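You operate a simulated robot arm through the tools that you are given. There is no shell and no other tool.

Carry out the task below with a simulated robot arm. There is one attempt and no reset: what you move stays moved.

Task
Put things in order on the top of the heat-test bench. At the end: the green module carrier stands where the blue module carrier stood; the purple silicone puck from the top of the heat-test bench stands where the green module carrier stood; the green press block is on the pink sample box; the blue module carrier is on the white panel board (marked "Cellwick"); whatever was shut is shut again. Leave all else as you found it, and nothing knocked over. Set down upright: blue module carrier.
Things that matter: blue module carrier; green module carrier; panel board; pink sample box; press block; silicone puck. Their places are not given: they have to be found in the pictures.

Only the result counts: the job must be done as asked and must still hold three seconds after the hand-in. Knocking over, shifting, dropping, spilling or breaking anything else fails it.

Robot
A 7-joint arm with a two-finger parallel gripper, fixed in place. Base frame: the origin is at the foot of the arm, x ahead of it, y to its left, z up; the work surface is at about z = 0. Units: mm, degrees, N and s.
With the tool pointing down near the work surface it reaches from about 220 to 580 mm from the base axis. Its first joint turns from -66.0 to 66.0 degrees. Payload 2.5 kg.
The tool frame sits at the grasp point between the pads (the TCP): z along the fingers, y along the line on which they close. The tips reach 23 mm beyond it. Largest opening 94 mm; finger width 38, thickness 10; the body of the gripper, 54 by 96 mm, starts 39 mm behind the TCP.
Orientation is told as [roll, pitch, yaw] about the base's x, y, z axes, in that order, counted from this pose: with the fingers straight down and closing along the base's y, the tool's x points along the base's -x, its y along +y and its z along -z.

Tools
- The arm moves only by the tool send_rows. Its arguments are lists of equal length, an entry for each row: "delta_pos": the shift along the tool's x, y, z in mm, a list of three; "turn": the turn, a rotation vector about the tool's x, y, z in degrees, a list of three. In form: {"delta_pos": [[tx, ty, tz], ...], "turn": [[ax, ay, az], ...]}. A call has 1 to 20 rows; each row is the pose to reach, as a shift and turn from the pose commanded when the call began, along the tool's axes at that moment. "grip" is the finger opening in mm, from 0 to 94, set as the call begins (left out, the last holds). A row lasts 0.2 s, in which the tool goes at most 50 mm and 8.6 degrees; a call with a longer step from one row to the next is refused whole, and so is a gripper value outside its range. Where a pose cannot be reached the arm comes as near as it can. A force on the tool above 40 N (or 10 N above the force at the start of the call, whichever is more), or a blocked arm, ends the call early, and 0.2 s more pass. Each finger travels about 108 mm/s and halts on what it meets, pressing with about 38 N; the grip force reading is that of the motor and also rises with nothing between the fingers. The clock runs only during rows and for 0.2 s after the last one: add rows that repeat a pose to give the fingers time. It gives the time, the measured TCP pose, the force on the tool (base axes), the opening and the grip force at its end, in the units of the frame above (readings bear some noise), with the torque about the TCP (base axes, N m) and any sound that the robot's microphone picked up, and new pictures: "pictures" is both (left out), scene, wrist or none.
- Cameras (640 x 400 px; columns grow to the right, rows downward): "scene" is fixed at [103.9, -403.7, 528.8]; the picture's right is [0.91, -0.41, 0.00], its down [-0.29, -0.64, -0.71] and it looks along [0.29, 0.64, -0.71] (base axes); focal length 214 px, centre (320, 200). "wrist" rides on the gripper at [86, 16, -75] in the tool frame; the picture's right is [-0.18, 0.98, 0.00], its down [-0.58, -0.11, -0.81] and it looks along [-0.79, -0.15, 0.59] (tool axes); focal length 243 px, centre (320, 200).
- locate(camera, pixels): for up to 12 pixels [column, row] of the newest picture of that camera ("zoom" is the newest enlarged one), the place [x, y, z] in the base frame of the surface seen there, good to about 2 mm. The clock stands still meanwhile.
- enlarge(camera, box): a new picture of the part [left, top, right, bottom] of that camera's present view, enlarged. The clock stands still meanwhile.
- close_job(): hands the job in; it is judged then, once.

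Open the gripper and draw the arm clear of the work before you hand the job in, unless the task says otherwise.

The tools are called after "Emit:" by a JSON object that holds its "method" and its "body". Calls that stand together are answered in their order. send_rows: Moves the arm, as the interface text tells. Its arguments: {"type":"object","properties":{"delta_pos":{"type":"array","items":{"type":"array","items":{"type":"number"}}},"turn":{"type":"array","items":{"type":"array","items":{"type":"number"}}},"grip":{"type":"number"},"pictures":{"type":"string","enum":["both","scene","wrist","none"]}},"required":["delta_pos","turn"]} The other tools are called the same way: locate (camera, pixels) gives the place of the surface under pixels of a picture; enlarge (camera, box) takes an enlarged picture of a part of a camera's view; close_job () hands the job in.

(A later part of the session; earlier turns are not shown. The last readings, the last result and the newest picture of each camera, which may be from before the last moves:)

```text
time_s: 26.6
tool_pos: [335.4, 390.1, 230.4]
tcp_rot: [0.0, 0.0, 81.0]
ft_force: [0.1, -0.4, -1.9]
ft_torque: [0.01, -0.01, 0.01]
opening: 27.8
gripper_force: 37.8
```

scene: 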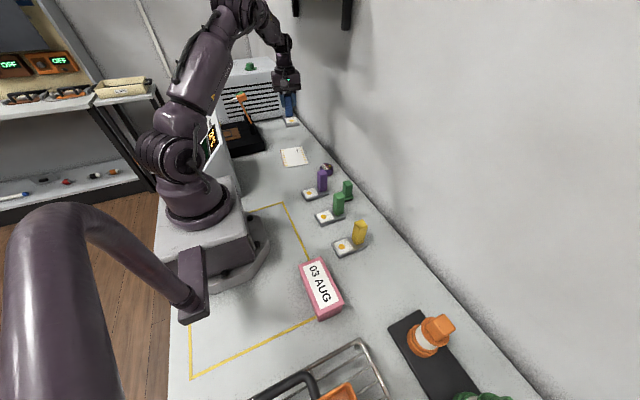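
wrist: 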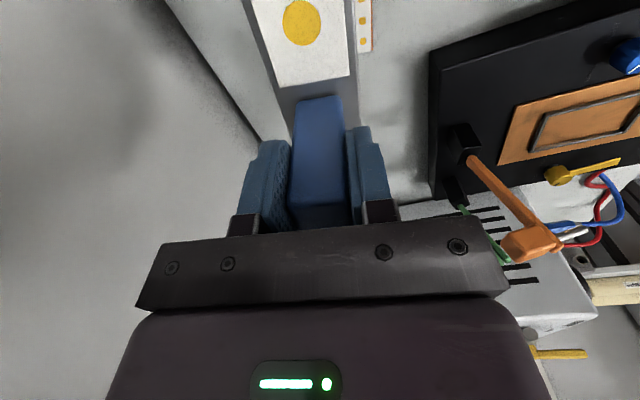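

At (335.4,390.1,230). I lower by 145 mm to hover about 10 mm above the board and then look.

Emit:
{"method": "send_rows", "body": {"delta_pos": [[0, 0, 8], [0, 0, 24], [0, 0, 44], [0, 0, 66], [0, 0, 88], [0, 0, 108], [0, 0, 126], [0, 0, 138], [0, 0, 145], [0, 0, 145]], "turn": [[0, 0, 0], [0, 0, 0], [0, 0, 0], [0, 0, 0], [0, 0, 0], [0, 0, 0], [0, 0, 0], [0, 0, 0], [0, 0, 0], [0, 0, 0]]}}

Emit:
{"method": "enlarge", "body": {"camera": "scene", "box": [256, 122, 336, 172]}}

Emit:
{"method": "enlarge", "body": {"camera": "wrist", "box": [200, 0, 440, 150]}}

```text
time_s: 28.8
tool_pos: [335.5, 389.3, 84.3]
tcp_rot: [0.0, 0.0, 81.0]
ft_force: [-0.1, -0.1, -1.9]
ft_torque: [0.02, 0.0, -0.02]
opening: 27.9
gripper_force: 37.5
```

scene: 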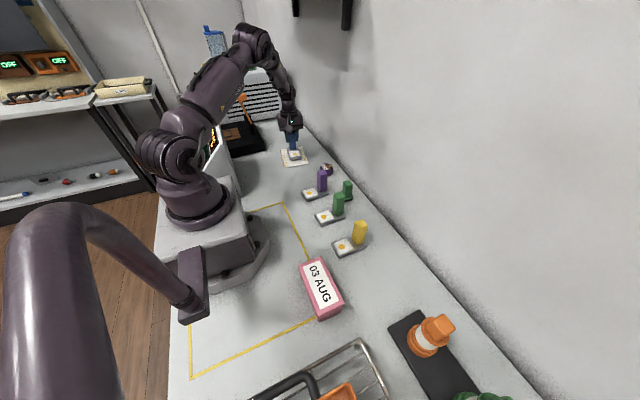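
wrist: 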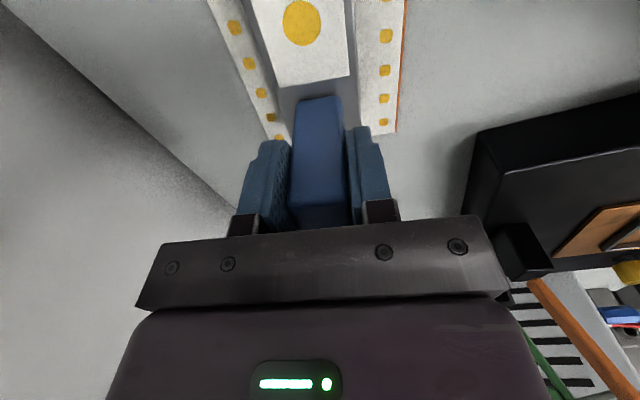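

```text
8.00 times, centred on (296, 147) of scene
```

zoom: 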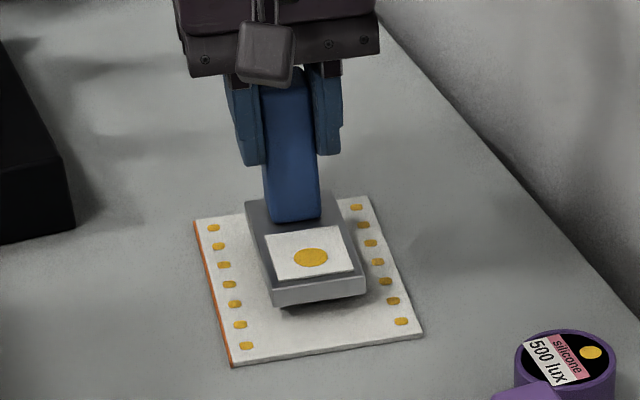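

```text
2.67 times, centred on (320, 75) of wrist
```

zoom: 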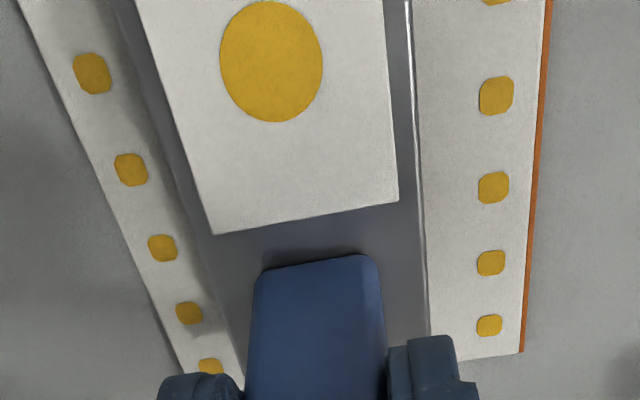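

Carrier hovers well centred over the board. I lower the remaining ~10 mm slowly, checking force.

Emit:
{"method": "send_rows", "body": {"delta_pos": [[0, 0, 3], [0, 0, 6], [0, 0, 8], [0, 0, 9], [0, 0, 9]], "turn": [[0, 0, 0], [0, 0, 0], [0, 0, 0], [0, 0, 0], [0, 0, 0]], "pictures": "none"}}

Emit:
{"method": "send_rows", "body": {"delta_pos": [[0, 0, 0.5], [0, 0, 0.8], [0, 0, 0.8]], "turn": [[0, 0, 0], [0, 0, 0], [0, 0, 0]], "pictures": "scene"}}

```text
time_s: 30.0
tool_pos: [335.2, 389.8, 76.5]
tcp_rot: [-0.1, 0.0, 80.9]
ft_force: [0.7, -2.3, 5.9]
ft_torque: [-0.23, 0.11, 0.06]
opening: 27.8
gripper_force: 38.6
```

```text
time_s: 30.8
tool_pos: [335.4, 390.1, 76.1]
tcp_rot: [-0.2, -0.1, 80.9]
ft_force: [-0.1, -6.8, 22.4]
ft_torque: [-0.85, 0.21, 0.07]
opening: 27.7
gripper_force: 37.9
```

scene: 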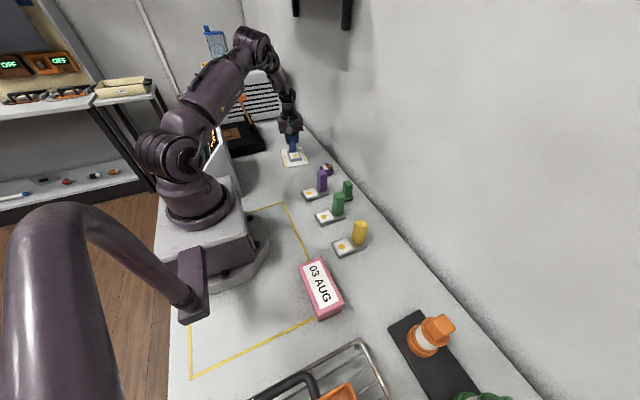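

Contact at z≈76 with 22 N; I back off the push by ~0.9 mm and then open the fingers.

Emit:
{"method": "send_rows", "body": {"delta_pos": [[0, 0, -0.9], [0, 0, -0.9]], "turn": [[0, 0, 0], [0, 0, 0]], "pictures": "none"}}

Emit:
{"method": "send_rows", "body": {"delta_pos": [[0, 0, 0], [0, 0, 0], [0, 0, 0], [0, 0, 0]], "turn": [[0, 0, 0], [0, 0, 0], [0, 0, 0], [0, 0, 0]], "grip": 64}}

```text
time_s: 31.4
tool_pos: [334.6, 391.1, 76.0]
tcp_rot: [-0.2, -0.1, 80.9]
ft_force: [4.4, -2.1, 11.9]
ft_torque: [-0.4, -0.19, 0.07]
opening: 27.8
gripper_force: 38.1
```

```text
time_s: 32.4
tool_pos: [334.7, 391.7, 75.5]
tcp_rot: [0.0, 0.0, 81.0]
ft_force: [-1.4, 0.4, -0.4]
ft_torque: [0.0, -0.03, 0.01]
opening: 64.0
gripper_force: 0.1
```

scene: 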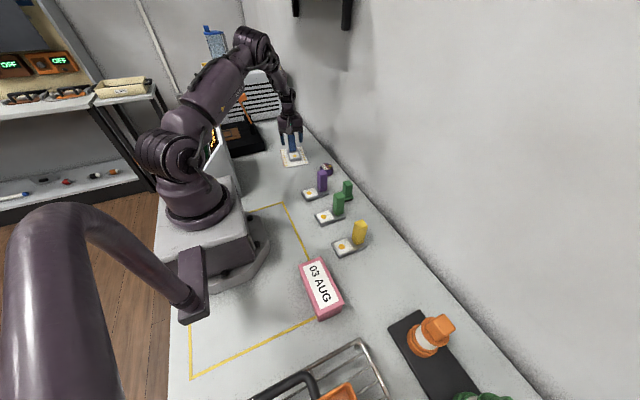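
wrist: 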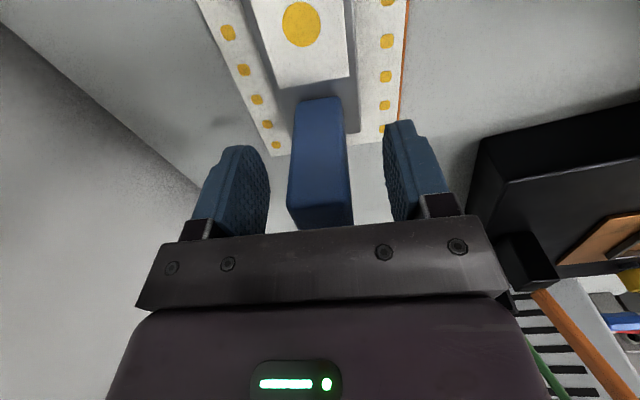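

Released and standing on the board. I raise straight up clear of the post.

Emit:
{"method": "send_rows", "body": {"delta_pos": [[0, 0, -10], [0, 0, -30], [0, 0, -60], [0, 0, -90], [0, 0, -120], [0, 0, -145], [0, 0, -154], [0, 0, -154]], "turn": [[0, 0, 0], [0, 0, 0], [0, 0, 0], [0, 0, 0], [0, 0, 0], [0, 0, 0], [0, 0, 0], [0, 0, 0]]}}

Emit:
{"method": "enlarge", "body": {"camera": "scene", "box": [266, 125, 346, 175]}}

Emit:
{"method": "locate", "body": {"camera": "zoom", "pixels": [[172, 195], [193, 277], [283, 270], [262, 180], [210, 120], [237, 245], [112, 190], [345, 308], [150, 338], [290, 160]]}}

```text
time_s: 34.2
tool_pos: [333.0, 392.2, 231.1]
tcp_rot: [0.0, 0.0, 80.9]
ft_force: [0.5, 0.9, 0.4]
ft_torque: [-0.05, 0.03, 0.0]
opening: 63.9
gripper_force: 0.0
```

scene: 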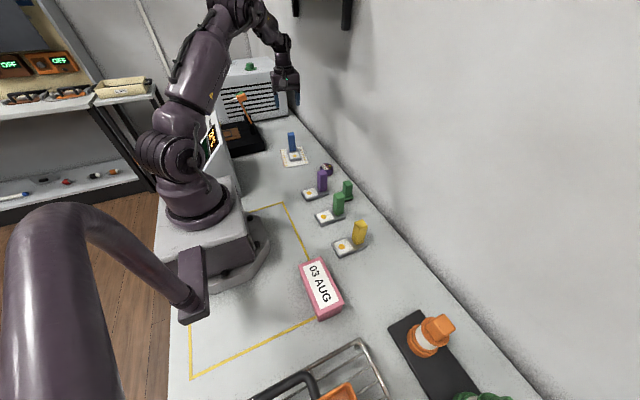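
wrist: 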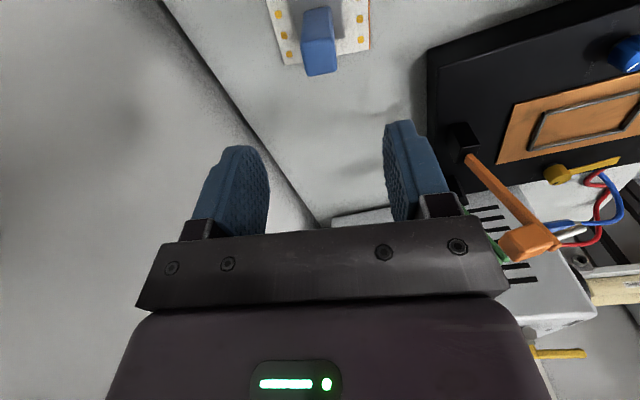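

```text
8.00 times, centred on (306, 150) of scene
```

zoom: 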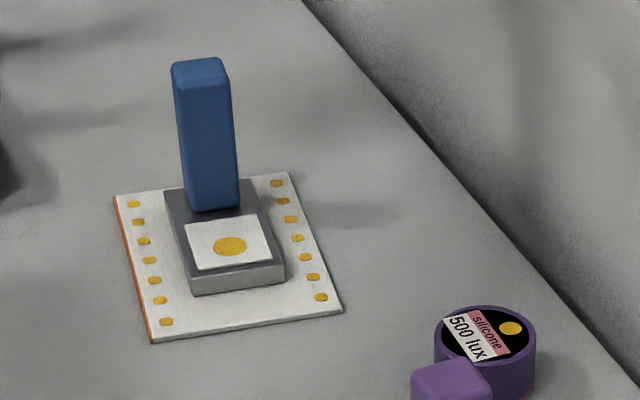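

```text
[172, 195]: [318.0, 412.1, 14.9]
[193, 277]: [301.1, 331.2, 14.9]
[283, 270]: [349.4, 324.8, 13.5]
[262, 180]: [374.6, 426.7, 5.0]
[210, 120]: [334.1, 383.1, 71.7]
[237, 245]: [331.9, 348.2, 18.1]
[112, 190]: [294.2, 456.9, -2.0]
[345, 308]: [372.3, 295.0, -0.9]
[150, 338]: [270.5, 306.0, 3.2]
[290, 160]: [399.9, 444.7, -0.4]
```

The blue carrier sits well inside the board. Next I go above the green carrier (post near (346,-9)) turning back to yaw 0.

Emit:
{"method": "send_rows", "body": {"delta_pos": [[11.8, -2.2, 1.2], [39.3, -7.3, 4], [70.8, -13.2, 7.2], [106.2, -19.8, 10.8], [141.6, -26.4, 14.4], [177, -33, 18], [212.4, -39.6, 21.6], [247.8, -46.2, 25.2], [283.2, -52.8, 28.8], [318.7, -59.4, 32.4], [350.1, -65.2, 35.6], [377.7, -70.4, 38.4], [393.4, -73.3, 40], [393.4, -73.3, 40]], "turn": [[0, 0, 2.4], [0, 0, 8.1], [0, 0, 14.6], [0, 0, 21.9], [0, 0, 29.2], [0, 0, 36.5], [0, 0, 43.7], [0, 0, 51], [0, 0, 58.3], [0, 0, 65.6], [0, 0, 72.1], [0, 0, 77.8], [0, 0, 81], [0, 0, 81]]}}

Emit:
{"method": "enlarge", "body": {"camera": "wrist", "box": [240, 0, 400, 100]}}

```text
time_s: 37.2
tool_pos: [345.4, -7.6, 188.9]
tcp_rot: [0.1, -0.1, 0.0]
ft_force: [-0.5, -0.1, -0.3]
ft_torque: [0.02, 0.04, -0.01]
opening: 63.9
gripper_force: 0.0
```

scene: 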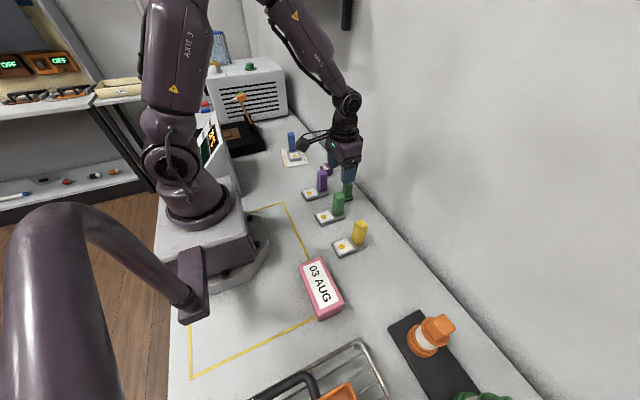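
wrist: 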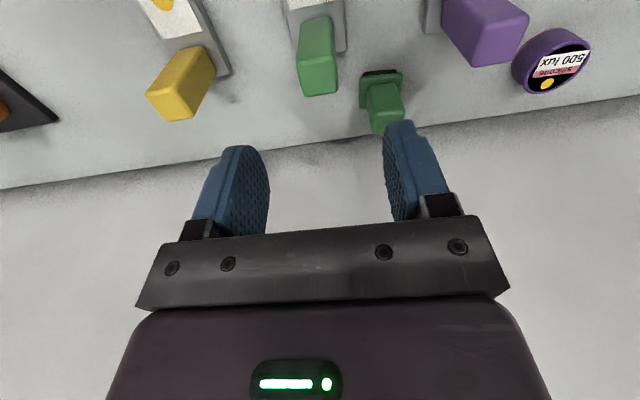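

```text
4.00 times, centred on (320, 50) of wrist
```

zoom: 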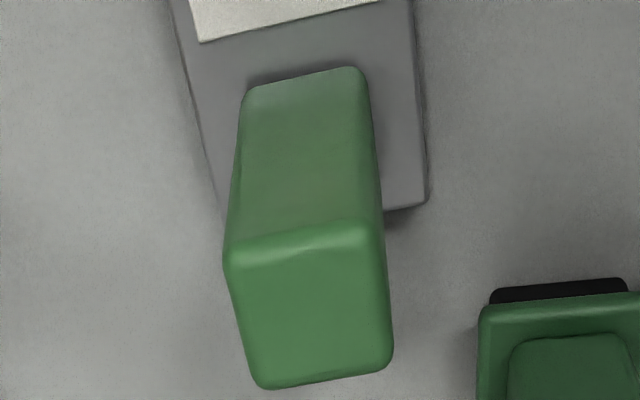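

I compare the green carrier's corners with those of blue from the same relative viewpoint by locating several points.

Emit:
{"method": "locate", "body": {"camera": "zoom", "pixels": [[230, 258], [375, 226], [388, 360], [262, 382], [310, 310], [190, 60], [215, 190], [410, 40], [422, 195], [400, 120], [300, 160], [200, 130]]}}

Emit:
{"method": "send_rows", "body": {"delta_pos": [[0, 0, 0]], "turn": [[0, 0, 0]], "pictures": "none"}}

Emit:
{"method": "send_rows", "body": {"delta_pos": [[0, 0, 0]], "turn": [[0, 0, 0]], "pictures": "none"}}

Emit:
{"method": "send_rows", "body": {"delta_pos": [[0, 0, 0]], "turn": [[0, 0, 0]], "pictures": "none"}}

```text
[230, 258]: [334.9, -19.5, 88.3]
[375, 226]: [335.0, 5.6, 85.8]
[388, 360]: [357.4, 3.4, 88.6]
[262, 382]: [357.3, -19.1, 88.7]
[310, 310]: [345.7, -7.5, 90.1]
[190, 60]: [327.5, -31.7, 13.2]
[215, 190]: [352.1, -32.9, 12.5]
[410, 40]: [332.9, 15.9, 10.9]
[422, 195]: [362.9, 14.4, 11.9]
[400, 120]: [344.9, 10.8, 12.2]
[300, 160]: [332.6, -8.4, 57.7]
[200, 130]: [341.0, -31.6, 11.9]
```

```text
time_s: 37.6
tool_pos: [346.8, -8.3, 188.5]
tcp_rot: [0.0, 0.0, -0.1]
ft_force: [0.2, -0.3, -1.4]
ft_torque: [-0.01, 0.0, -0.01]
opening: 64.1
gripper_force: 0.1
```

```text
time_s: 38.0
tool_pos: [344.8, -8.0, 189.1]
tcp_rot: [-0.1, -0.1, 0.0]
ft_force: [0.4, 0.2, -0.6]
ft_torque: [-0.02, 0.01, 0.02]
opening: 64.0
gripper_force: 0.0
```

```text
time_s: 38.4
tool_pos: [345.7, -8.2, 189.1]
tcp_rot: [0.1, 0.1, 0.0]
ft_force: [0.2, 0.0, 0.8]
ft_torque: [0.0, 0.01, 0.0]
opening: 64.0
gripper_force: 0.1
```

TCP averages (345.7,-8.0,188.9); the green carrier centre lies near (320,-9.5) with its post near x=346. I shift slightly and descend to z≈68.

Emit:
{"method": "send_rows", "body": {"delta_pos": [[0, -1.3, 20], [0, -1.3, 45], [0, -1.3, 70], [0, -1.3, 92], [0, -1.3, 110], [0, -1.3, 121], [0, -1.3, 121]], "turn": [[0, 0, 0], [0, 0, 0], [0, 0, 0], [0, 0, 0], [0, 0, 0], [0, 0, 0], [0, 0, 0]], "grip": 64}}

Emit:
{"method": "locate", "body": {"camera": "wrist", "pixels": [[284, 170], [340, 170], [312, 170], [290, 110], [330, 110]]}}

```text
time_s: 40.0
tool_pos: [346.6, -10.5, 69.0]
tcp_rot: [0.0, 0.0, 0.1]
ft_force: [-0.3, 0.8, -0.2]
ft_torque: [-0.02, -0.01, 0.01]
opening: 63.8
gripper_force: 0.0
```

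scene: 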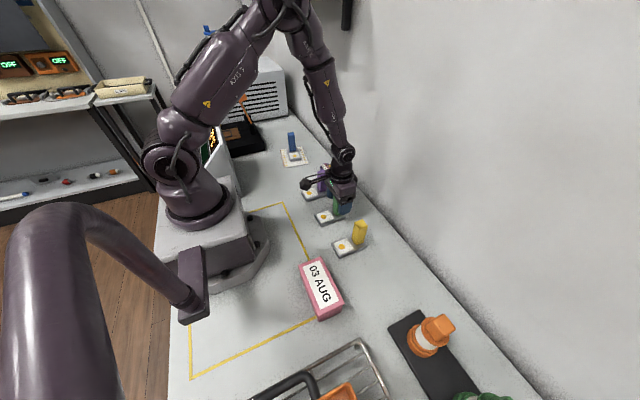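
wrist: 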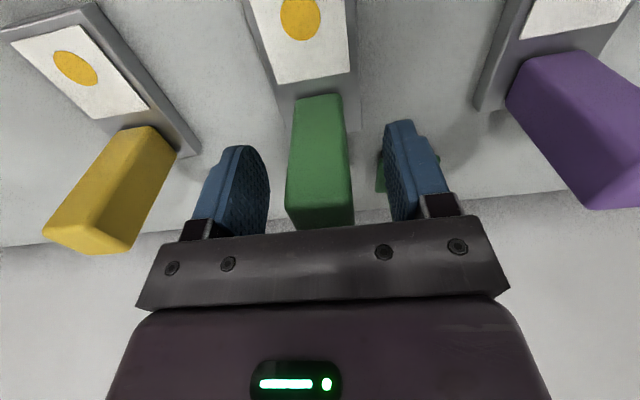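

```text
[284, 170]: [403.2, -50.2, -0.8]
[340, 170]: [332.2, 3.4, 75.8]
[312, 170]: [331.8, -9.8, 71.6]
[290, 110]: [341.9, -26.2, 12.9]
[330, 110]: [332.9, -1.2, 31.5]
```

The post sits between the pads. I close on it.

Emit:
{"method": "send_rows", "body": {"delta_pos": [[0, 0, 0], [0, 0, 0], [0, 0, 0], [0, 0, 0], [0, 0, 0]], "turn": [[0, 0, 0], [0, 0, 0], [0, 0, 0], [0, 0, 0], [0, 0, 0]], "grip": 0, "pictures": "wrist"}}

Emit:
{"method": "send_rows", "body": {"delta_pos": [[0, 0, -1], [0, 0, -2], [0, 0, -4], [0, 0, -7], [0, 0, -10], [0, 0, -10]], "turn": [[0, 0, 0], [0, 0, 0], [0, 0, 0], [0, 0, 0], [0, 0, 0], [0, 0, 0]], "pictures": "wrist"}}

```text
time_s: 41.2
tool_pos: [345.4, -11.2, 69.9]
tcp_rot: [0.0, 0.0, -0.1]
ft_force: [0.6, 0.2, 0.3]
ft_torque: [0.02, 0.0, 0.0]
opening: 28.2
gripper_force: 37.5
```

wrist: 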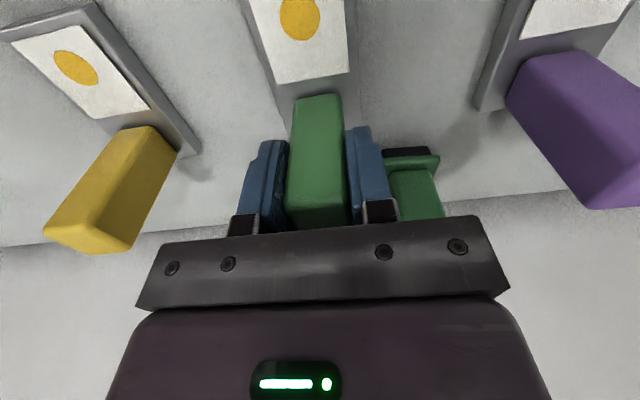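

```text
time_s: 42.6
tool_pos: [345.7, -11.9, 78.9]
tcp_rot: [0.1, 0.0, 0.0]
ft_force: [0.0, 0.2, -1.9]
ft_torque: [-0.02, -0.02, -0.02]
opening: 27.9
gripper_force: 37.9
```

wrist: 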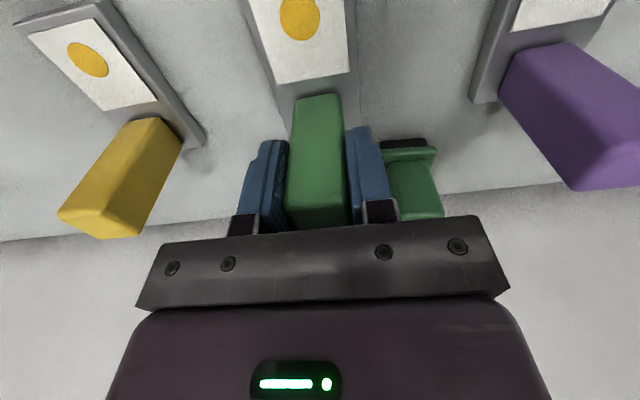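

Held with no slip (weight 1.9 N). I lift to about z=200 gradually.

Emit:
{"method": "send_rows", "body": {"delta_pos": [[0, 0, -6], [0, 0, -16], [0, 0, -30], [0, 0, -46], [0, 0, -64], [0, 0, -82], [0, 0, -100], [0, 0, -114], [0, 0, -120], [0, 0, -120]], "turn": [[0, 0, 0], [0, 0, 0], [0, 0, 0], [0, 0, 0], [0, 0, 0], [0, 0, 0], [0, 0, 0], [0, 0, 0], [0, 0, 0], [0, 0, 0]], "pictures": "wrist"}}

```text
time_s: 44.8
tool_pos: [345.1, -11.0, 199.9]
tcp_rot: [0.0, 0.0, 0.0]
ft_force: [0.2, -0.1, -2.4]
ft_torque: [0.02, 0.02, -0.02]
opening: 27.8
gripper_force: 37.7
```

wrist: 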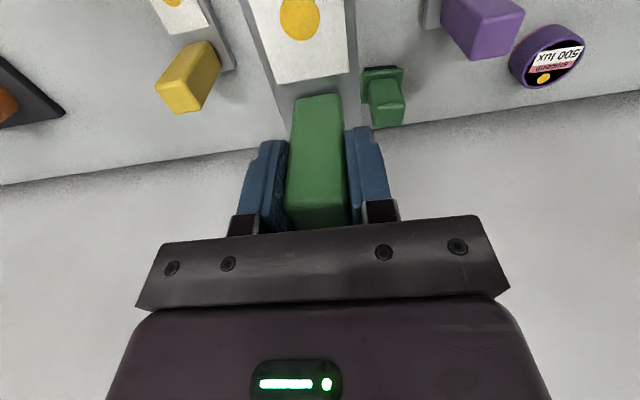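

Carrier is stable. I translate by −239.5 mm in y to over blue's former place.

Emit:
{"method": "send_rows", "body": {"delta_pos": [[0, -6, 0], [0, -20, 0], [0, -40, 0], [0, -64, 0], [0, -88, 0], [0, -112, 0], [0, -136, 0], [0, -160, 0], [0, -184, 0], [0, -206, 0], [0, -224, 0], [0, -235, 0], [0, -239.5, 0], [0, -239.5, 0]], "turn": [[0, 0, 0], [0, 0, 0], [0, 0, 0], [0, 0, 0], [0, 0, 0], [0, 0, 0], [0, 0, 0], [0, 0, 0], [0, 0, 0], [0, 0, 0], [0, 0, 0], [0, 0, 0], [0, 0, 0], [0, 0, 0]]}}

Emit:
{"method": "send_rows", "body": {"delta_pos": [[0, 0, 0]], "turn": [[0, 0, 0]], "pictures": "none"}}

Emit:
{"method": "send_rows", "body": {"delta_pos": [[0, 0, 0]], "turn": [[0, 0, 0]], "pictures": "none"}}

```text
time_s: 47.8
tool_pos: [345.3, -249.6, 199.2]
tcp_rot: [-0.1, 0.0, -0.1]
ft_force: [0.0, 0.1, -1.9]
ft_torque: [0.0, -0.02, -0.01]
opening: 27.7
gripper_force: 37.9
```

scene: 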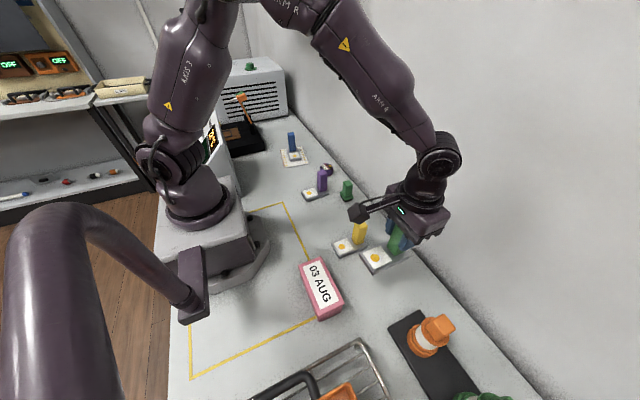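
wrist: 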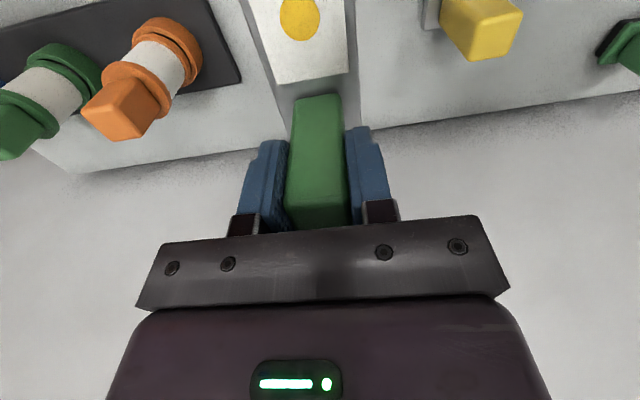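

```text
time_s: 48.2
tool_pos: [344.9, -250.0, 199.9]
tcp_rot: [0.1, 0.1, 0.0]
ft_force: [-0.5, -0.4, -0.9]
ft_torque: [-0.02, -0.03, 0.01]
opening: 27.7
gripper_force: 37.8
```

```text
time_s: 48.6
tool_pos: [345.1, -248.0, 199.8]
tcp_rot: [0.0, 0.1, 0.0]
ft_force: [-0.8, -0.5, -2.4]
ft_torque: [0.02, -0.04, 0.0]
opening: 27.8
gripper_force: 37.7
```

Position averages (345.1,-249.2). I lower 123 mm, stopping ~7 mm above the table, then look.

Emit:
{"method": "send_rows", "body": {"delta_pos": [[0, -0.3, 8], [0, -0.3, 24], [0, -0.3, 44], [0, -0.3, 66], [0, -0.3, 88], [0, -0.3, 106], [0, -0.3, 118], [0, -0.3, 123], [0, -0.3, 123]], "turn": [[0, 0, 0], [0, 0, 0], [0, 0, 0], [0, 0, 0], [0, 0, 0], [0, 0, 0], [0, 0, 0], [0, 0, 0], [0, 0, 0]]}}

Emit:
{"method": "enlarge", "body": {"camera": "scene", "box": [280, 220, 440, 320]}}

Emit:
{"method": "locate", "body": {"camera": "zoom", "pixels": [[293, 235], [333, 310], [342, 255], [452, 250], [390, 270], [300, 228]]}}

```text
time_s: 50.6
tool_pos: [345.0, -249.2, 75.6]
tcp_rot: [0.0, 0.0, 0.0]
ft_force: [0.0, 0.7, -2.9]
ft_torque: [0.01, -0.03, 0.01]
opening: 27.5
gripper_force: 37.7
```

scene: 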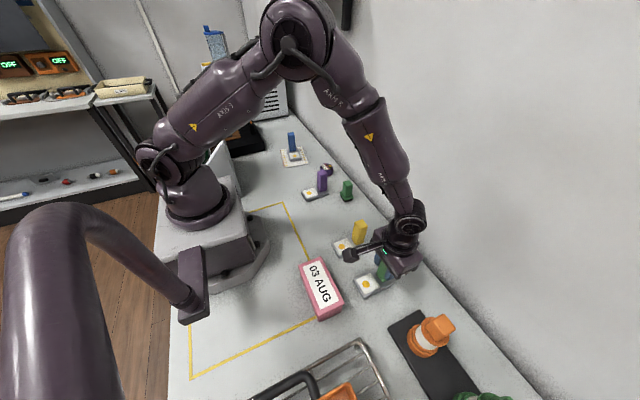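
wrist: 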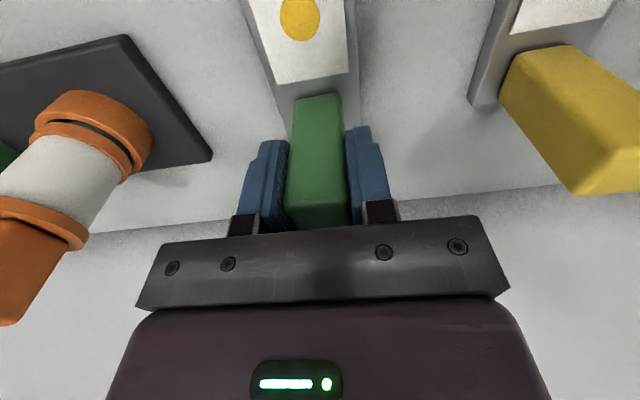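

```text
4.00 times, centred on (360, 270) of scene
```

zoom: 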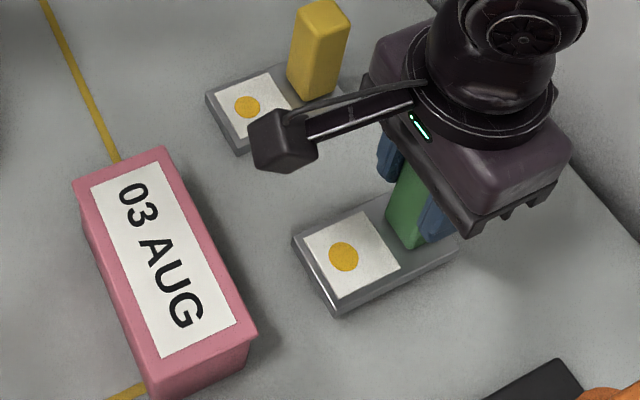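

```text
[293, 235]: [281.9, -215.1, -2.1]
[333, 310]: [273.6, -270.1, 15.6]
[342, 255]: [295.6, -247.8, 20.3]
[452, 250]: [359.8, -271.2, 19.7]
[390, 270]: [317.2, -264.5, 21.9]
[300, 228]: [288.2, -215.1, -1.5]
```

The hovering carrier lines up with the blue carrier's earlier outline (dot at (343,257), about 6 mm above). I lower to contact.

Emit:
{"method": "send_rows", "body": {"delta_pos": [[0, 0, 2], [0, 0, 4], [0, 0, 5.5], [0, 0, 6.5], [0, 0, 6.5]], "turn": [[0, 0, 0], [0, 0, 0], [0, 0, 0], [0, 0, 0], [0, 0, 0]], "pictures": "none"}}

Emit:
{"method": "send_rows", "body": {"delta_pos": [[0, 0, 0.5], [0, 0, 0.5]], "turn": [[0, 0, 0], [0, 0, 0]], "pictures": "none"}}

```text
time_s: 51.8
tool_pos: [345.3, -250.4, 69.8]
tcp_rot: [0.0, 0.0, 0.0]
ft_force: [-0.7, 0.1, -1.6]
ft_torque: [-0.01, -0.02, -0.02]
opening: 27.8
gripper_force: 37.5
```

```text
time_s: 52.4
tool_pos: [345.0, -251.4, 68.7]
tcp_rot: [0.0, 0.0, -0.2]
ft_force: [-2.8, 1.8, 6.6]
ft_torque: [0.07, 0.3, 0.01]
opening: 28.0
gripper_force: 38.1
```

Light contact (6.6 N). I open the fingers here and then rise.

Emit:
{"method": "send_rows", "body": {"delta_pos": [[0, 0, 0], [0, 0, 0], [0, 0, 0], [0, 0, 0]], "turn": [[0, 0, 0], [0, 0, 0], [0, 0, 0], [0, 0, 0]], "grip": 64, "pictures": "wrist"}}

Emit:
{"method": "send_rows", "body": {"delta_pos": [[0, 0, -8], [0, 0, -28], [0, 0, -58], [0, 0, -90], [0, 0, -120], [0, 0, -145], [0, 0, -156], [0, 0, -156]], "turn": [[0, 0, 0], [0, 0, 0], [0, 0, 0], [0, 0, 0], [0, 0, 0], [0, 0, 0], [0, 0, 0], [0, 0, 0]]}}

Emit:
{"method": "enlarge", "body": {"camera": "scene", "box": [280, 220, 440, 320]}}

Emit:
{"method": "locate", "body": {"camera": "zoom", "pixels": [[293, 243], [333, 316], [455, 255], [342, 262], [415, 243], [420, 175]]}}

```text
time_s: 53.4
tool_pos: [343.8, -249.9, 68.8]
tcp_rot: [0.0, 0.0, 0.0]
ft_force: [-0.1, 0.6, -0.6]
ft_torque: [0.0, 0.02, -0.04]
opening: 63.9
gripper_force: 0.0
```

wrist: 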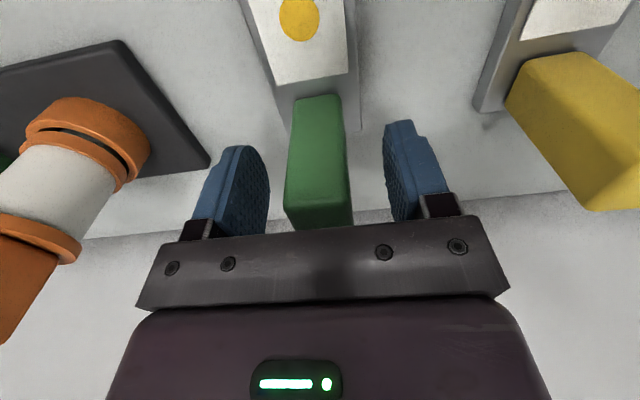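

```text
time_s: 55.2
tool_pos: [344.7, -250.8, 226.1]
tcp_rot: [0.0, 0.0, 0.0]
ft_force: [0.3, 0.4, -0.2]
ft_torque: [-0.01, 0.0, 0.0]
opening: 63.9
gripper_force: 0.0
```

scene: 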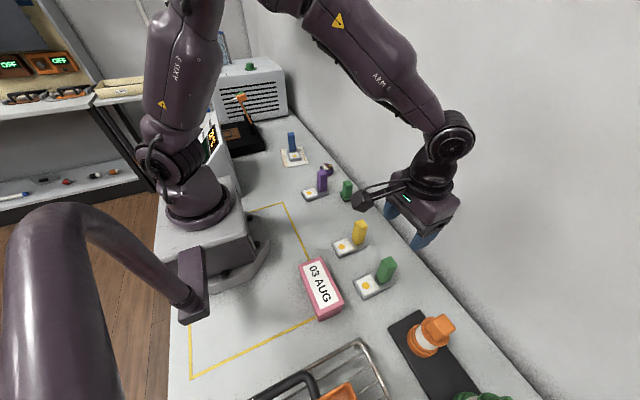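
wrist: 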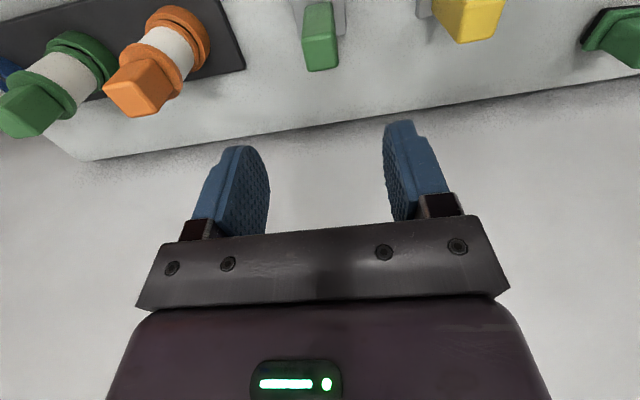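

```text
4.00 times, centred on (360, 270) of scene
```

zoom: 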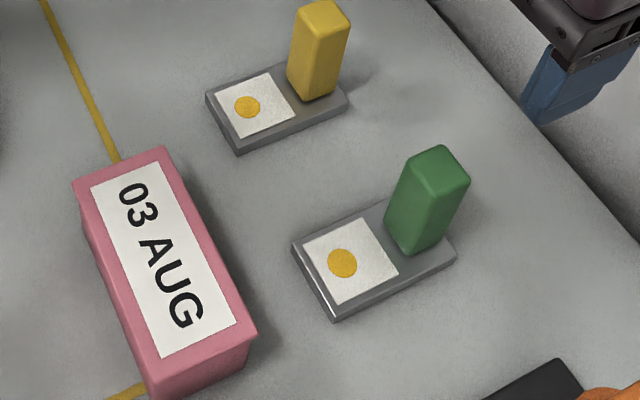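

```text
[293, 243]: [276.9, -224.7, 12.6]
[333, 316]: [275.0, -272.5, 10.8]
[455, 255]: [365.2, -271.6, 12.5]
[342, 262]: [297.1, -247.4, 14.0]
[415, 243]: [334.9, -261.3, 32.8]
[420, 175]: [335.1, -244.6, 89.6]
```

The green carrier now matches blue's former outline exactly. Next: go above the purple puck near (408,203).

Emit:
{"method": "send_rows", "body": {"delta_pos": [[-1.9, 13.6, 1], [-6.3, 45.4, 3.6], [-11.4, 81.6, 6.5], [-17.1, 122.4, 9.7], [-22.8, 163.3, 13], [-28.5, 204.1, 16.2], [-34.2, 244.9, 19.4], [-39.9, 285.7, 22.7], [-45.6, 326.5, 25.9], [-51.3, 367.3, 29.2], [-56.3, 403.6, 32], [-60.8, 435.4, 34.6], [-63.3, 453.5, 36], [-63.3, 453.5, 36]], "turn": [[0, 0, 0], [0, 0, 0], [0, 0, 0], [0, 0, 0], [0, 0, 0], [0, 0, 0], [0, 0, 0], [0, 0, 0], [0, 0, 0], [0, 0, 0], [0, 0, 0], [0, 0, 0], [0, 0, 0], [0, 0, 0]], "grip": 80}}

Emit:
{"method": "enlarge", "body": {"camera": "wrist", "box": [240, 0, 400, 100]}}

Emit:
{"method": "enlarge", "body": {"camera": "scene", "box": [290, 140, 370, 210]}}

```text
time_s: 58.2
tool_pos: [409.8, 202.9, 187.0]
tcp_rot: [0.0, -0.1, -0.1]
ft_force: [0.7, 0.7, 0.2]
ft_torque: [0.04, 0.05, 0.01]
opening: 79.8
gripper_force: 0.1
```

scene: 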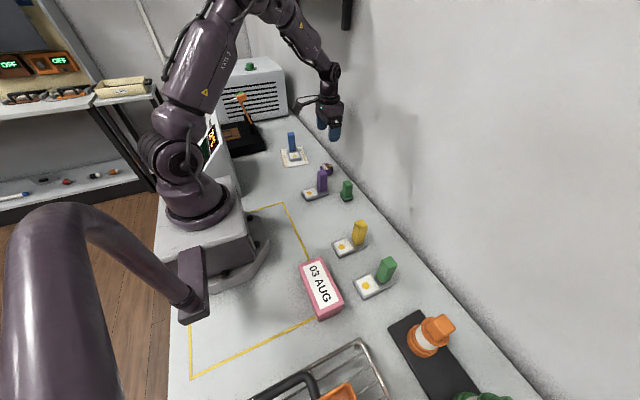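
wrist: 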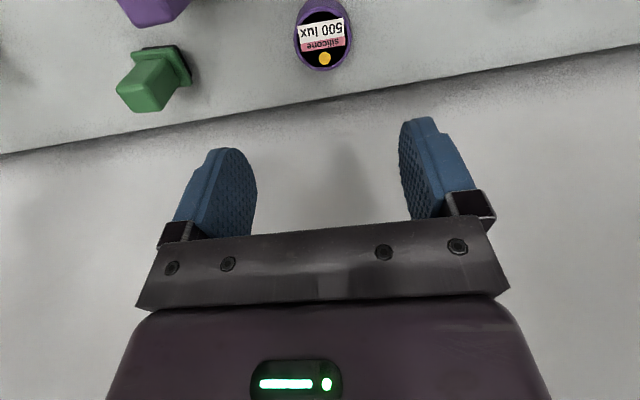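

```text
4.00 times, centred on (320, 50) of wrist
```

zoom: 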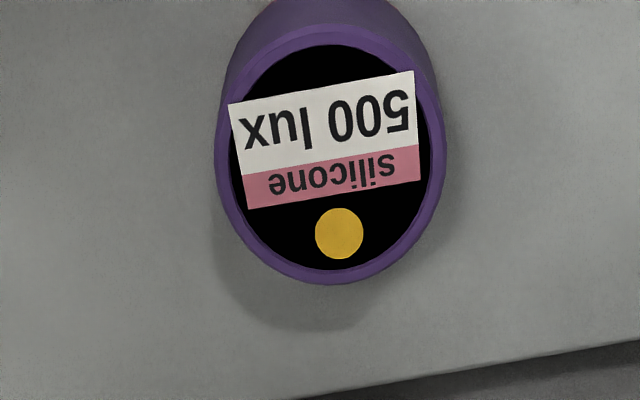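

```text
5.71 times, centred on (330, 175) of scene
```

zoom: 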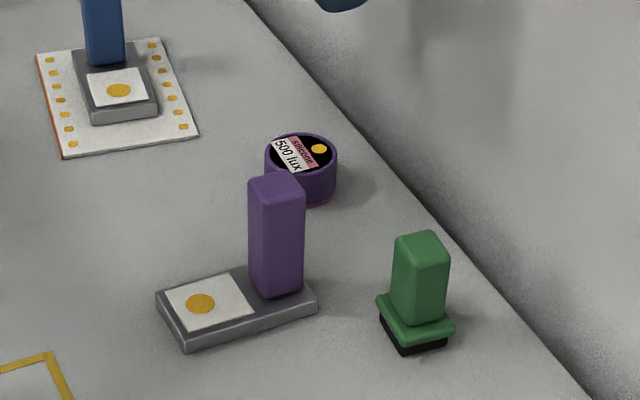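

The puck is seen at (322,35) in the wrist view. I locate its rim and the bench edge/wall for clearance, plus the press block.

Emit:
{"method": "locate", "body": {"camera": "wrist", "pixels": [[295, 32], [351, 28], [322, 69], [325, 8], [322, 35], [297, 45], [346, 50], [400, 92], [200, 120], [320, 110], [330, 150], [460, 80]]}}

Emit:
{"method": "locate", "body": {"camera": "zoom", "pixels": [[267, 155], [334, 158], [300, 134], [300, 170], [330, 205], [395, 240], [447, 245], [425, 232], [378, 300], [452, 325], [395, 345], [420, 280]]}}

Emit:
{"method": "locate", "body": {"camera": "wrist", "pixels": [[130, 50], [177, 48], [190, 80], [150, 105], [120, 90], [155, 75], [140, 85], [175, 95], [160, 50]]}}

```text
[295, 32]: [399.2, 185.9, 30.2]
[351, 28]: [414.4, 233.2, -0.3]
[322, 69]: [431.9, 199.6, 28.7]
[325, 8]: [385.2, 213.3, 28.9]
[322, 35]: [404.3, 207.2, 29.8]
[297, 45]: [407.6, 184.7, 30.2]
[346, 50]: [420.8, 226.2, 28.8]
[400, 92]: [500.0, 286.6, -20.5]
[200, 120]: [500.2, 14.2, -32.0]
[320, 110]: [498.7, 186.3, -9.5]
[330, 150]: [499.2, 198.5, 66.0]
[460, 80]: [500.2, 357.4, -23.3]
```

```text
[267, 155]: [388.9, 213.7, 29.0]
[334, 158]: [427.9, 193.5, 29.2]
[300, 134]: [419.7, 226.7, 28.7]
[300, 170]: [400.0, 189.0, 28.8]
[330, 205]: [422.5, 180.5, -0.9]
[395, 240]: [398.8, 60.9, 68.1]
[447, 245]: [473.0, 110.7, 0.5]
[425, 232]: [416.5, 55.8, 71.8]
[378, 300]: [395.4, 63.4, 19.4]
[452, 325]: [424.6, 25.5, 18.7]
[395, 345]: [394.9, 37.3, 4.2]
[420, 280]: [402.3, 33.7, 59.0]
```

```text
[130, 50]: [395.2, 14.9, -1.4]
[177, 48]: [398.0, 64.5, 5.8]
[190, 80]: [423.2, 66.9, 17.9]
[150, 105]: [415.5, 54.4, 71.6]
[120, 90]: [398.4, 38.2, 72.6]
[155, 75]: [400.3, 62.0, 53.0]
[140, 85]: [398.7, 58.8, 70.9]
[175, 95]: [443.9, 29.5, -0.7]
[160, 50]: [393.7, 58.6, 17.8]
```

Puck centre is about (409.5,206), radius 23, top z 29; the wall is at x=500, so there's room. I descend to about z=45 first with the fingers at 80.

Emit:
{"method": "send_rows", "body": {"delta_pos": [[0, 3, 15], [0, 3, 40], [0, 3, 70], [0, 3, 100], [0, 3, 125], [0, 3, 142], [0, 3, 142]], "turn": [[0, 0, 0], [0, 0, 0], [0, 0, 0], [0, 0, 0], [0, 0, 0], [0, 0, 0], [0, 0, 0]]}}

Emit:
{"method": "send_rows", "body": {"delta_pos": [[0, 0, 0]], "turn": [[0, 0, 0]], "pictures": "none"}}

Emit:
{"method": "send_rows", "body": {"delta_pos": [[0, 0, 0]], "turn": [[0, 0, 0]], "pictures": "none"}}

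Emit:
{"method": "locate", "body": {"camera": "wrist", "pixels": [[322, 130], [280, 130], [365, 130], [320, 170], [320, 90], [345, 160], [290, 160]]}}

```text
time_s: 59.8
tool_pos: [410.6, 206.7, 46.1]
tcp_rot: [0.0, 0.0, -0.1]
ft_force: [-0.5, -0.8, -0.3]
ft_torque: [-0.01, 0.0, -0.01]
opening: 80.3
gripper_force: 0.0
```

scene: 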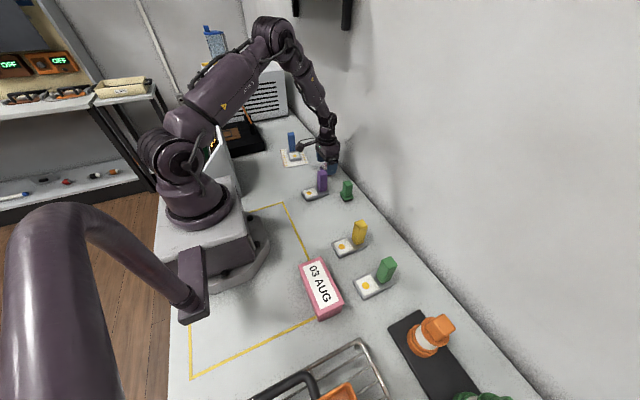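
wrist: 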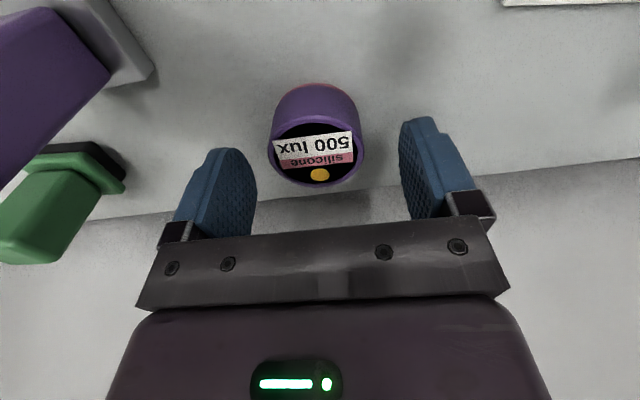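

```text
time_s: 60.2
tool_pos: [408.7, 207.5, 47.5]
tcp_rot: [0.0, 0.0, 0.1]
ft_force: [-0.4, -0.2, -0.6]
ft_torque: [-0.02, 0.01, -0.01]
opening: 80.0
gripper_force: 0.1
```

```text
time_s: 60.6
tool_pos: [409.6, 207.4, 48.6]
tcp_rot: [0.0, -0.1, -0.1]
ft_force: [0.4, 1.0, -0.7]
ft_torque: [-0.01, 0.01, -0.01]
opening: 80.0
gripper_force: 0.0
```

```text
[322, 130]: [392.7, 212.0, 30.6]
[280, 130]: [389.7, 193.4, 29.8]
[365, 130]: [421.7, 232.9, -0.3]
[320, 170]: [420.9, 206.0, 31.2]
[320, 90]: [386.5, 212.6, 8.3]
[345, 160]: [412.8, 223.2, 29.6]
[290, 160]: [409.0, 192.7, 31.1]
```

Centred on the puck at TCP (409.6,207.2,47.4). I lower 19.5 mm and close gently on it.

Emit:
{"method": "send_rows", "body": {"delta_pos": [[0, -0.5, 7], [0, -0.5, 14], [0, -0.5, 19.5], [0, -0.5, 19.5]], "turn": [[0, 0, 0], [0, 0, 0], [0, 0, 0], [0, 0, 0]], "pictures": "none"}}

Emit:
{"method": "send_rows", "body": {"delta_pos": [[0, 0, 0], [0, 0, 0], [0, 0, 0], [0, 0, 0], [0, 0, 0]], "turn": [[0, 0, 0], [0, 0, 0], [0, 0, 0], [0, 0, 0], [0, 0, 0]], "grip": 30}}

```text
time_s: 61.6
tool_pos: [409.8, 205.7, 28.1]
tcp_rot: [0.0, 0.0, 0.0]
ft_force: [-0.6, -0.3, 0.1]
ft_torque: [0.01, 0.01, -0.01]
opening: 79.7
gripper_force: 0.0
```

```text
time_s: 62.8
tool_pos: [409.1, 205.6, 27.9]
tcp_rot: [0.1, 0.0, 0.0]
ft_force: [0.0, -0.9, 0.2]
ft_torque: [0.01, 0.01, 0.0]
opening: 48.8
gripper_force: 38.0
```

scene: 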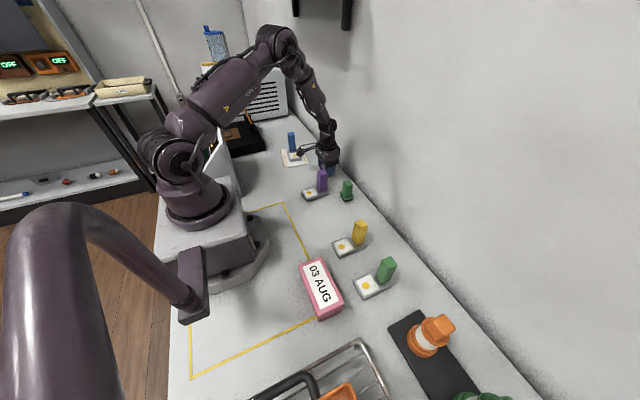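
wrist: 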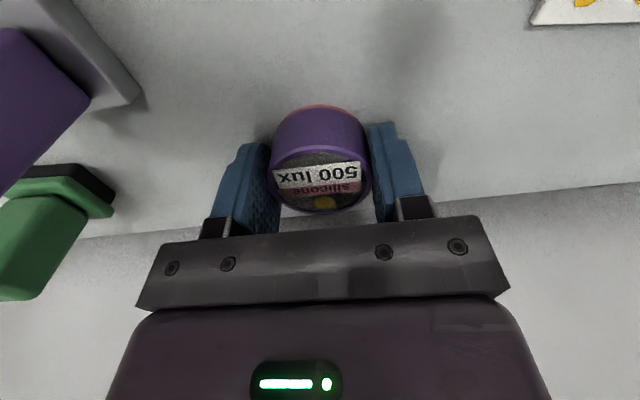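

Gripped at 48.8 mm. I lift 10 mm slowly and check.

Emit:
{"method": "send_rows", "body": {"delta_pos": [[0, 0, -1], [0, 0, -3], [0, 0, -6], [0, 0, -10], [0, 0, -10]], "turn": [[0, 0, 0], [0, 0, 0], [0, 0, 0], [0, 0, 0], [0, 0, 0]], "pictures": "wrist"}}

```text
time_s: 64.0
tool_pos: [408.7, 205.2, 38.1]
tcp_rot: [0.0, 0.0, 0.1]
ft_force: [-0.1, 0.3, -1.4]
ft_torque: [0.01, 0.02, -0.01]
opening: 48.9
gripper_force: 38.2
```

wrist: 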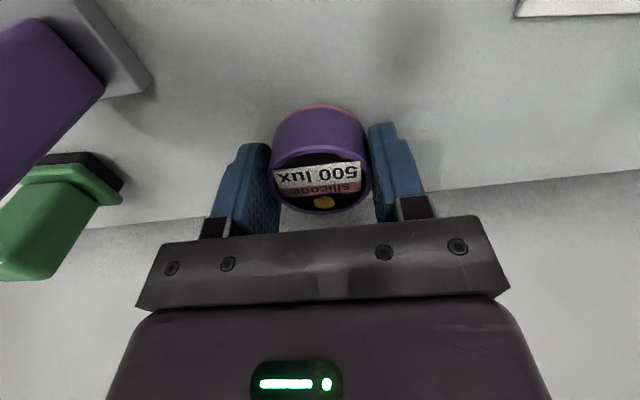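

Held. I lift to about z=168.

Emit:
{"method": "send_rows", "body": {"delta_pos": [[0, 0, -6], [0, 0, -16], [0, 0, -32], [0, 0, -50], [0, 0, -70], [0, 0, -90], [0, 0, -110], [0, 0, -124], [0, 0, -130], [0, 0, -130]], "turn": [[0, 0, 0], [0, 0, 0], [0, 0, 0], [0, 0, 0], [0, 0, 0], [0, 0, 0], [0, 0, 0], [0, 0, 0], [0, 0, 0], [0, 0, 0]], "pictures": "wrist"}}

```text
time_s: 66.2
tool_pos: [409.3, 204.5, 169.1]
tcp_rot: [0.0, 0.0, 0.0]
ft_force: [0.2, 0.0, -1.4]
ft_torque: [0.0, -0.01, 0.01]
opening: 48.8
gripper_force: 38.1
```

wrist: 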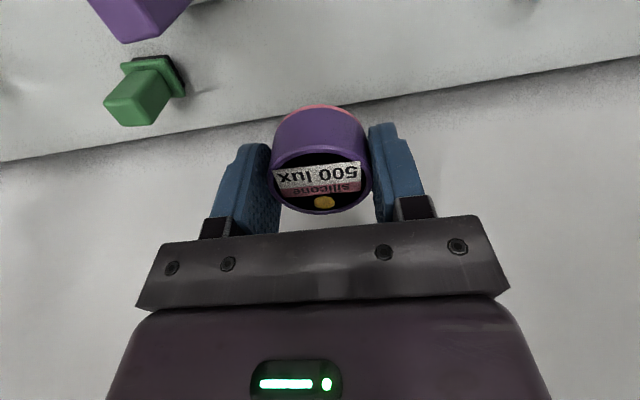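

No slip. I carry the puck over to the green carrier's former place, centre (320,-10).

Emit:
{"method": "send_rows", "body": {"delta_pos": [[2.7, -6.5, 0], [8, -19.4, 0], [15.2, -36.6, 0], [23.2, -55.9, 0], [31.2, -75.3, 0], [39.2, -94.6, 0], [47.3, -114, 0], [55.3, -133.3, 0], [63.3, -152.7, 0], [71.4, -172, 0], [78.5, -189.2, 0], [83.8, -202.1, 0], [87.4, -210.7, 0], [89.2, -215, 0], [89.2, -215, 0]], "turn": [[0, 0, 0], [0, 0, 0], [0, 0, 0], [0, 0, 0], [0, 0, 0], [0, 0, 0], [0, 0, 0], [0, 0, 0], [0, 0, 0], [0, 0, 0], [0, 0, 0], [0, 0, 0], [0, 0, 0], [0, 0, 0], [0, 0, 0]], "pictures": "wrist"}}

Emit:
{"method": "send_rows", "body": {"delta_pos": [[0, 0, 0]], "turn": [[0, 0, 0]], "pictures": "none"}}

Emit:
{"method": "send_rows", "body": {"delta_pos": [[0, 0, 0]], "turn": [[0, 0, 0]], "pictures": "none"}}

```text
time_s: 69.4
tool_pos: [320.4, -10.4, 169.0]
tcp_rot: [0.0, -0.1, 0.0]
ft_force: [0.4, 0.0, -1.3]
ft_torque: [-0.01, -0.01, 0.05]
opening: 48.7
gripper_force: 37.7
```

wrist: 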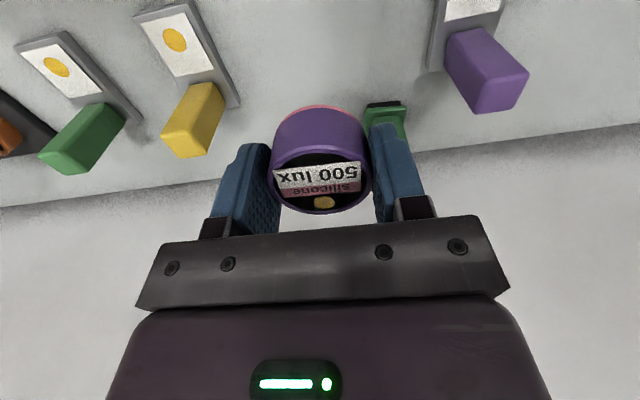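

```text
time_s: 69.8
tool_pos: [320.5, -10.7, 168.9]
tcp_rot: [0.0, 0.0, 0.1]
ft_force: [0.4, 0.3, -0.3]
ft_torque: [0.02, 0.0, 0.01]
opening: 48.8
gripper_force: 38.1
```

```text
time_s: 70.2
tool_pos: [321.6, -9.6, 169.2]
tcp_rot: [0.0, 0.0, 0.0]
ft_force: [-0.4, -0.2, -1.5]
ft_torque: [0.03, 0.03, 0.01]
opening: 48.9
gripper_force: 37.7
```

At (320.8,-10.2). I lower 134 mm, then finish slowly to contact.

Emit:
{"method": "send_rows", "body": {"delta_pos": [[0.6, 0, 8], [0.6, 0, 24], [0.6, 0, 44], [0.6, 0, 66], [0.6, 0, 88], [0.6, 0, 108], [0.6, 0, 124], [0.6, 0, 134], [0.6, 0, 134]], "turn": [[0, 0, 0], [0, 0, 0], [0, 0, 0], [0, 0, 0], [0, 0, 0], [0, 0, 0], [0, 0, 0], [0, 0, 0], [0, 0, 0]], "pictures": "scene"}}

Emit:
{"method": "send_rows", "body": {"delta_pos": [[0, 0, 2], [0, 0, 4], [0, 0, 5.3], [0, 0, 5.3]], "turn": [[0, 0, 0], [0, 0, 0], [0, 0, 0], [0, 0, 0]], "pictures": "none"}}

Emit:
{"method": "send_rows", "body": {"delta_pos": [[0, 0, 0.5], [0, 0, 0.5]], "turn": [[0, 0, 0], [0, 0, 0]], "pictures": "wrist"}}

```text
time_s: 72.2
tool_pos: [318.5, -10.8, 33.6]
tcp_rot: [0.0, -0.1, 0.1]
ft_force: [0.3, 0.1, -0.7]
ft_torque: [-0.01, 0.0, 0.0]
opening: 49.1
gripper_force: 38.2
```

scene: 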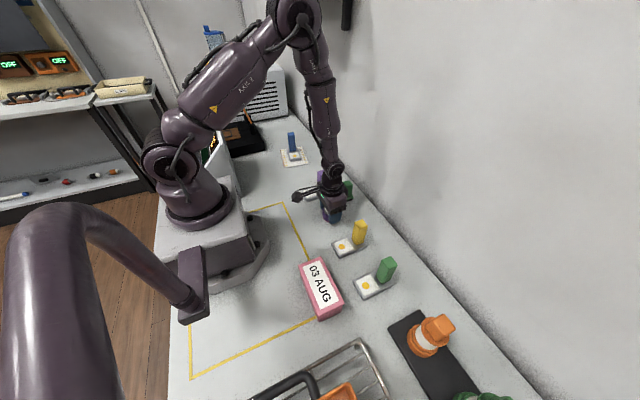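

```text
time_s: 73.2
tool_pos: [319.6, -8.7, 28.7]
tcp_rot: [0.0, 0.0, 0.0]
ft_force: [0.5, -1.0, -0.9]
ft_torque: [-0.01, 0.05, 0.0]
opening: 49.1
gripper_force: 37.5
```

```text
time_s: 73.8
tool_pos: [320.1, -9.2, 27.0]
tcp_rot: [0.0, 0.0, 0.1]
ft_force: [-0.5, -0.7, 4.6]
ft_torque: [0.01, 0.02, 0.01]
opening: 49.1
gripper_force: 37.6
```

wrist: 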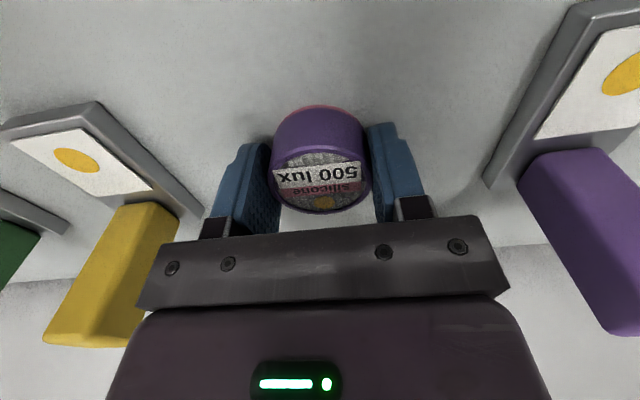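

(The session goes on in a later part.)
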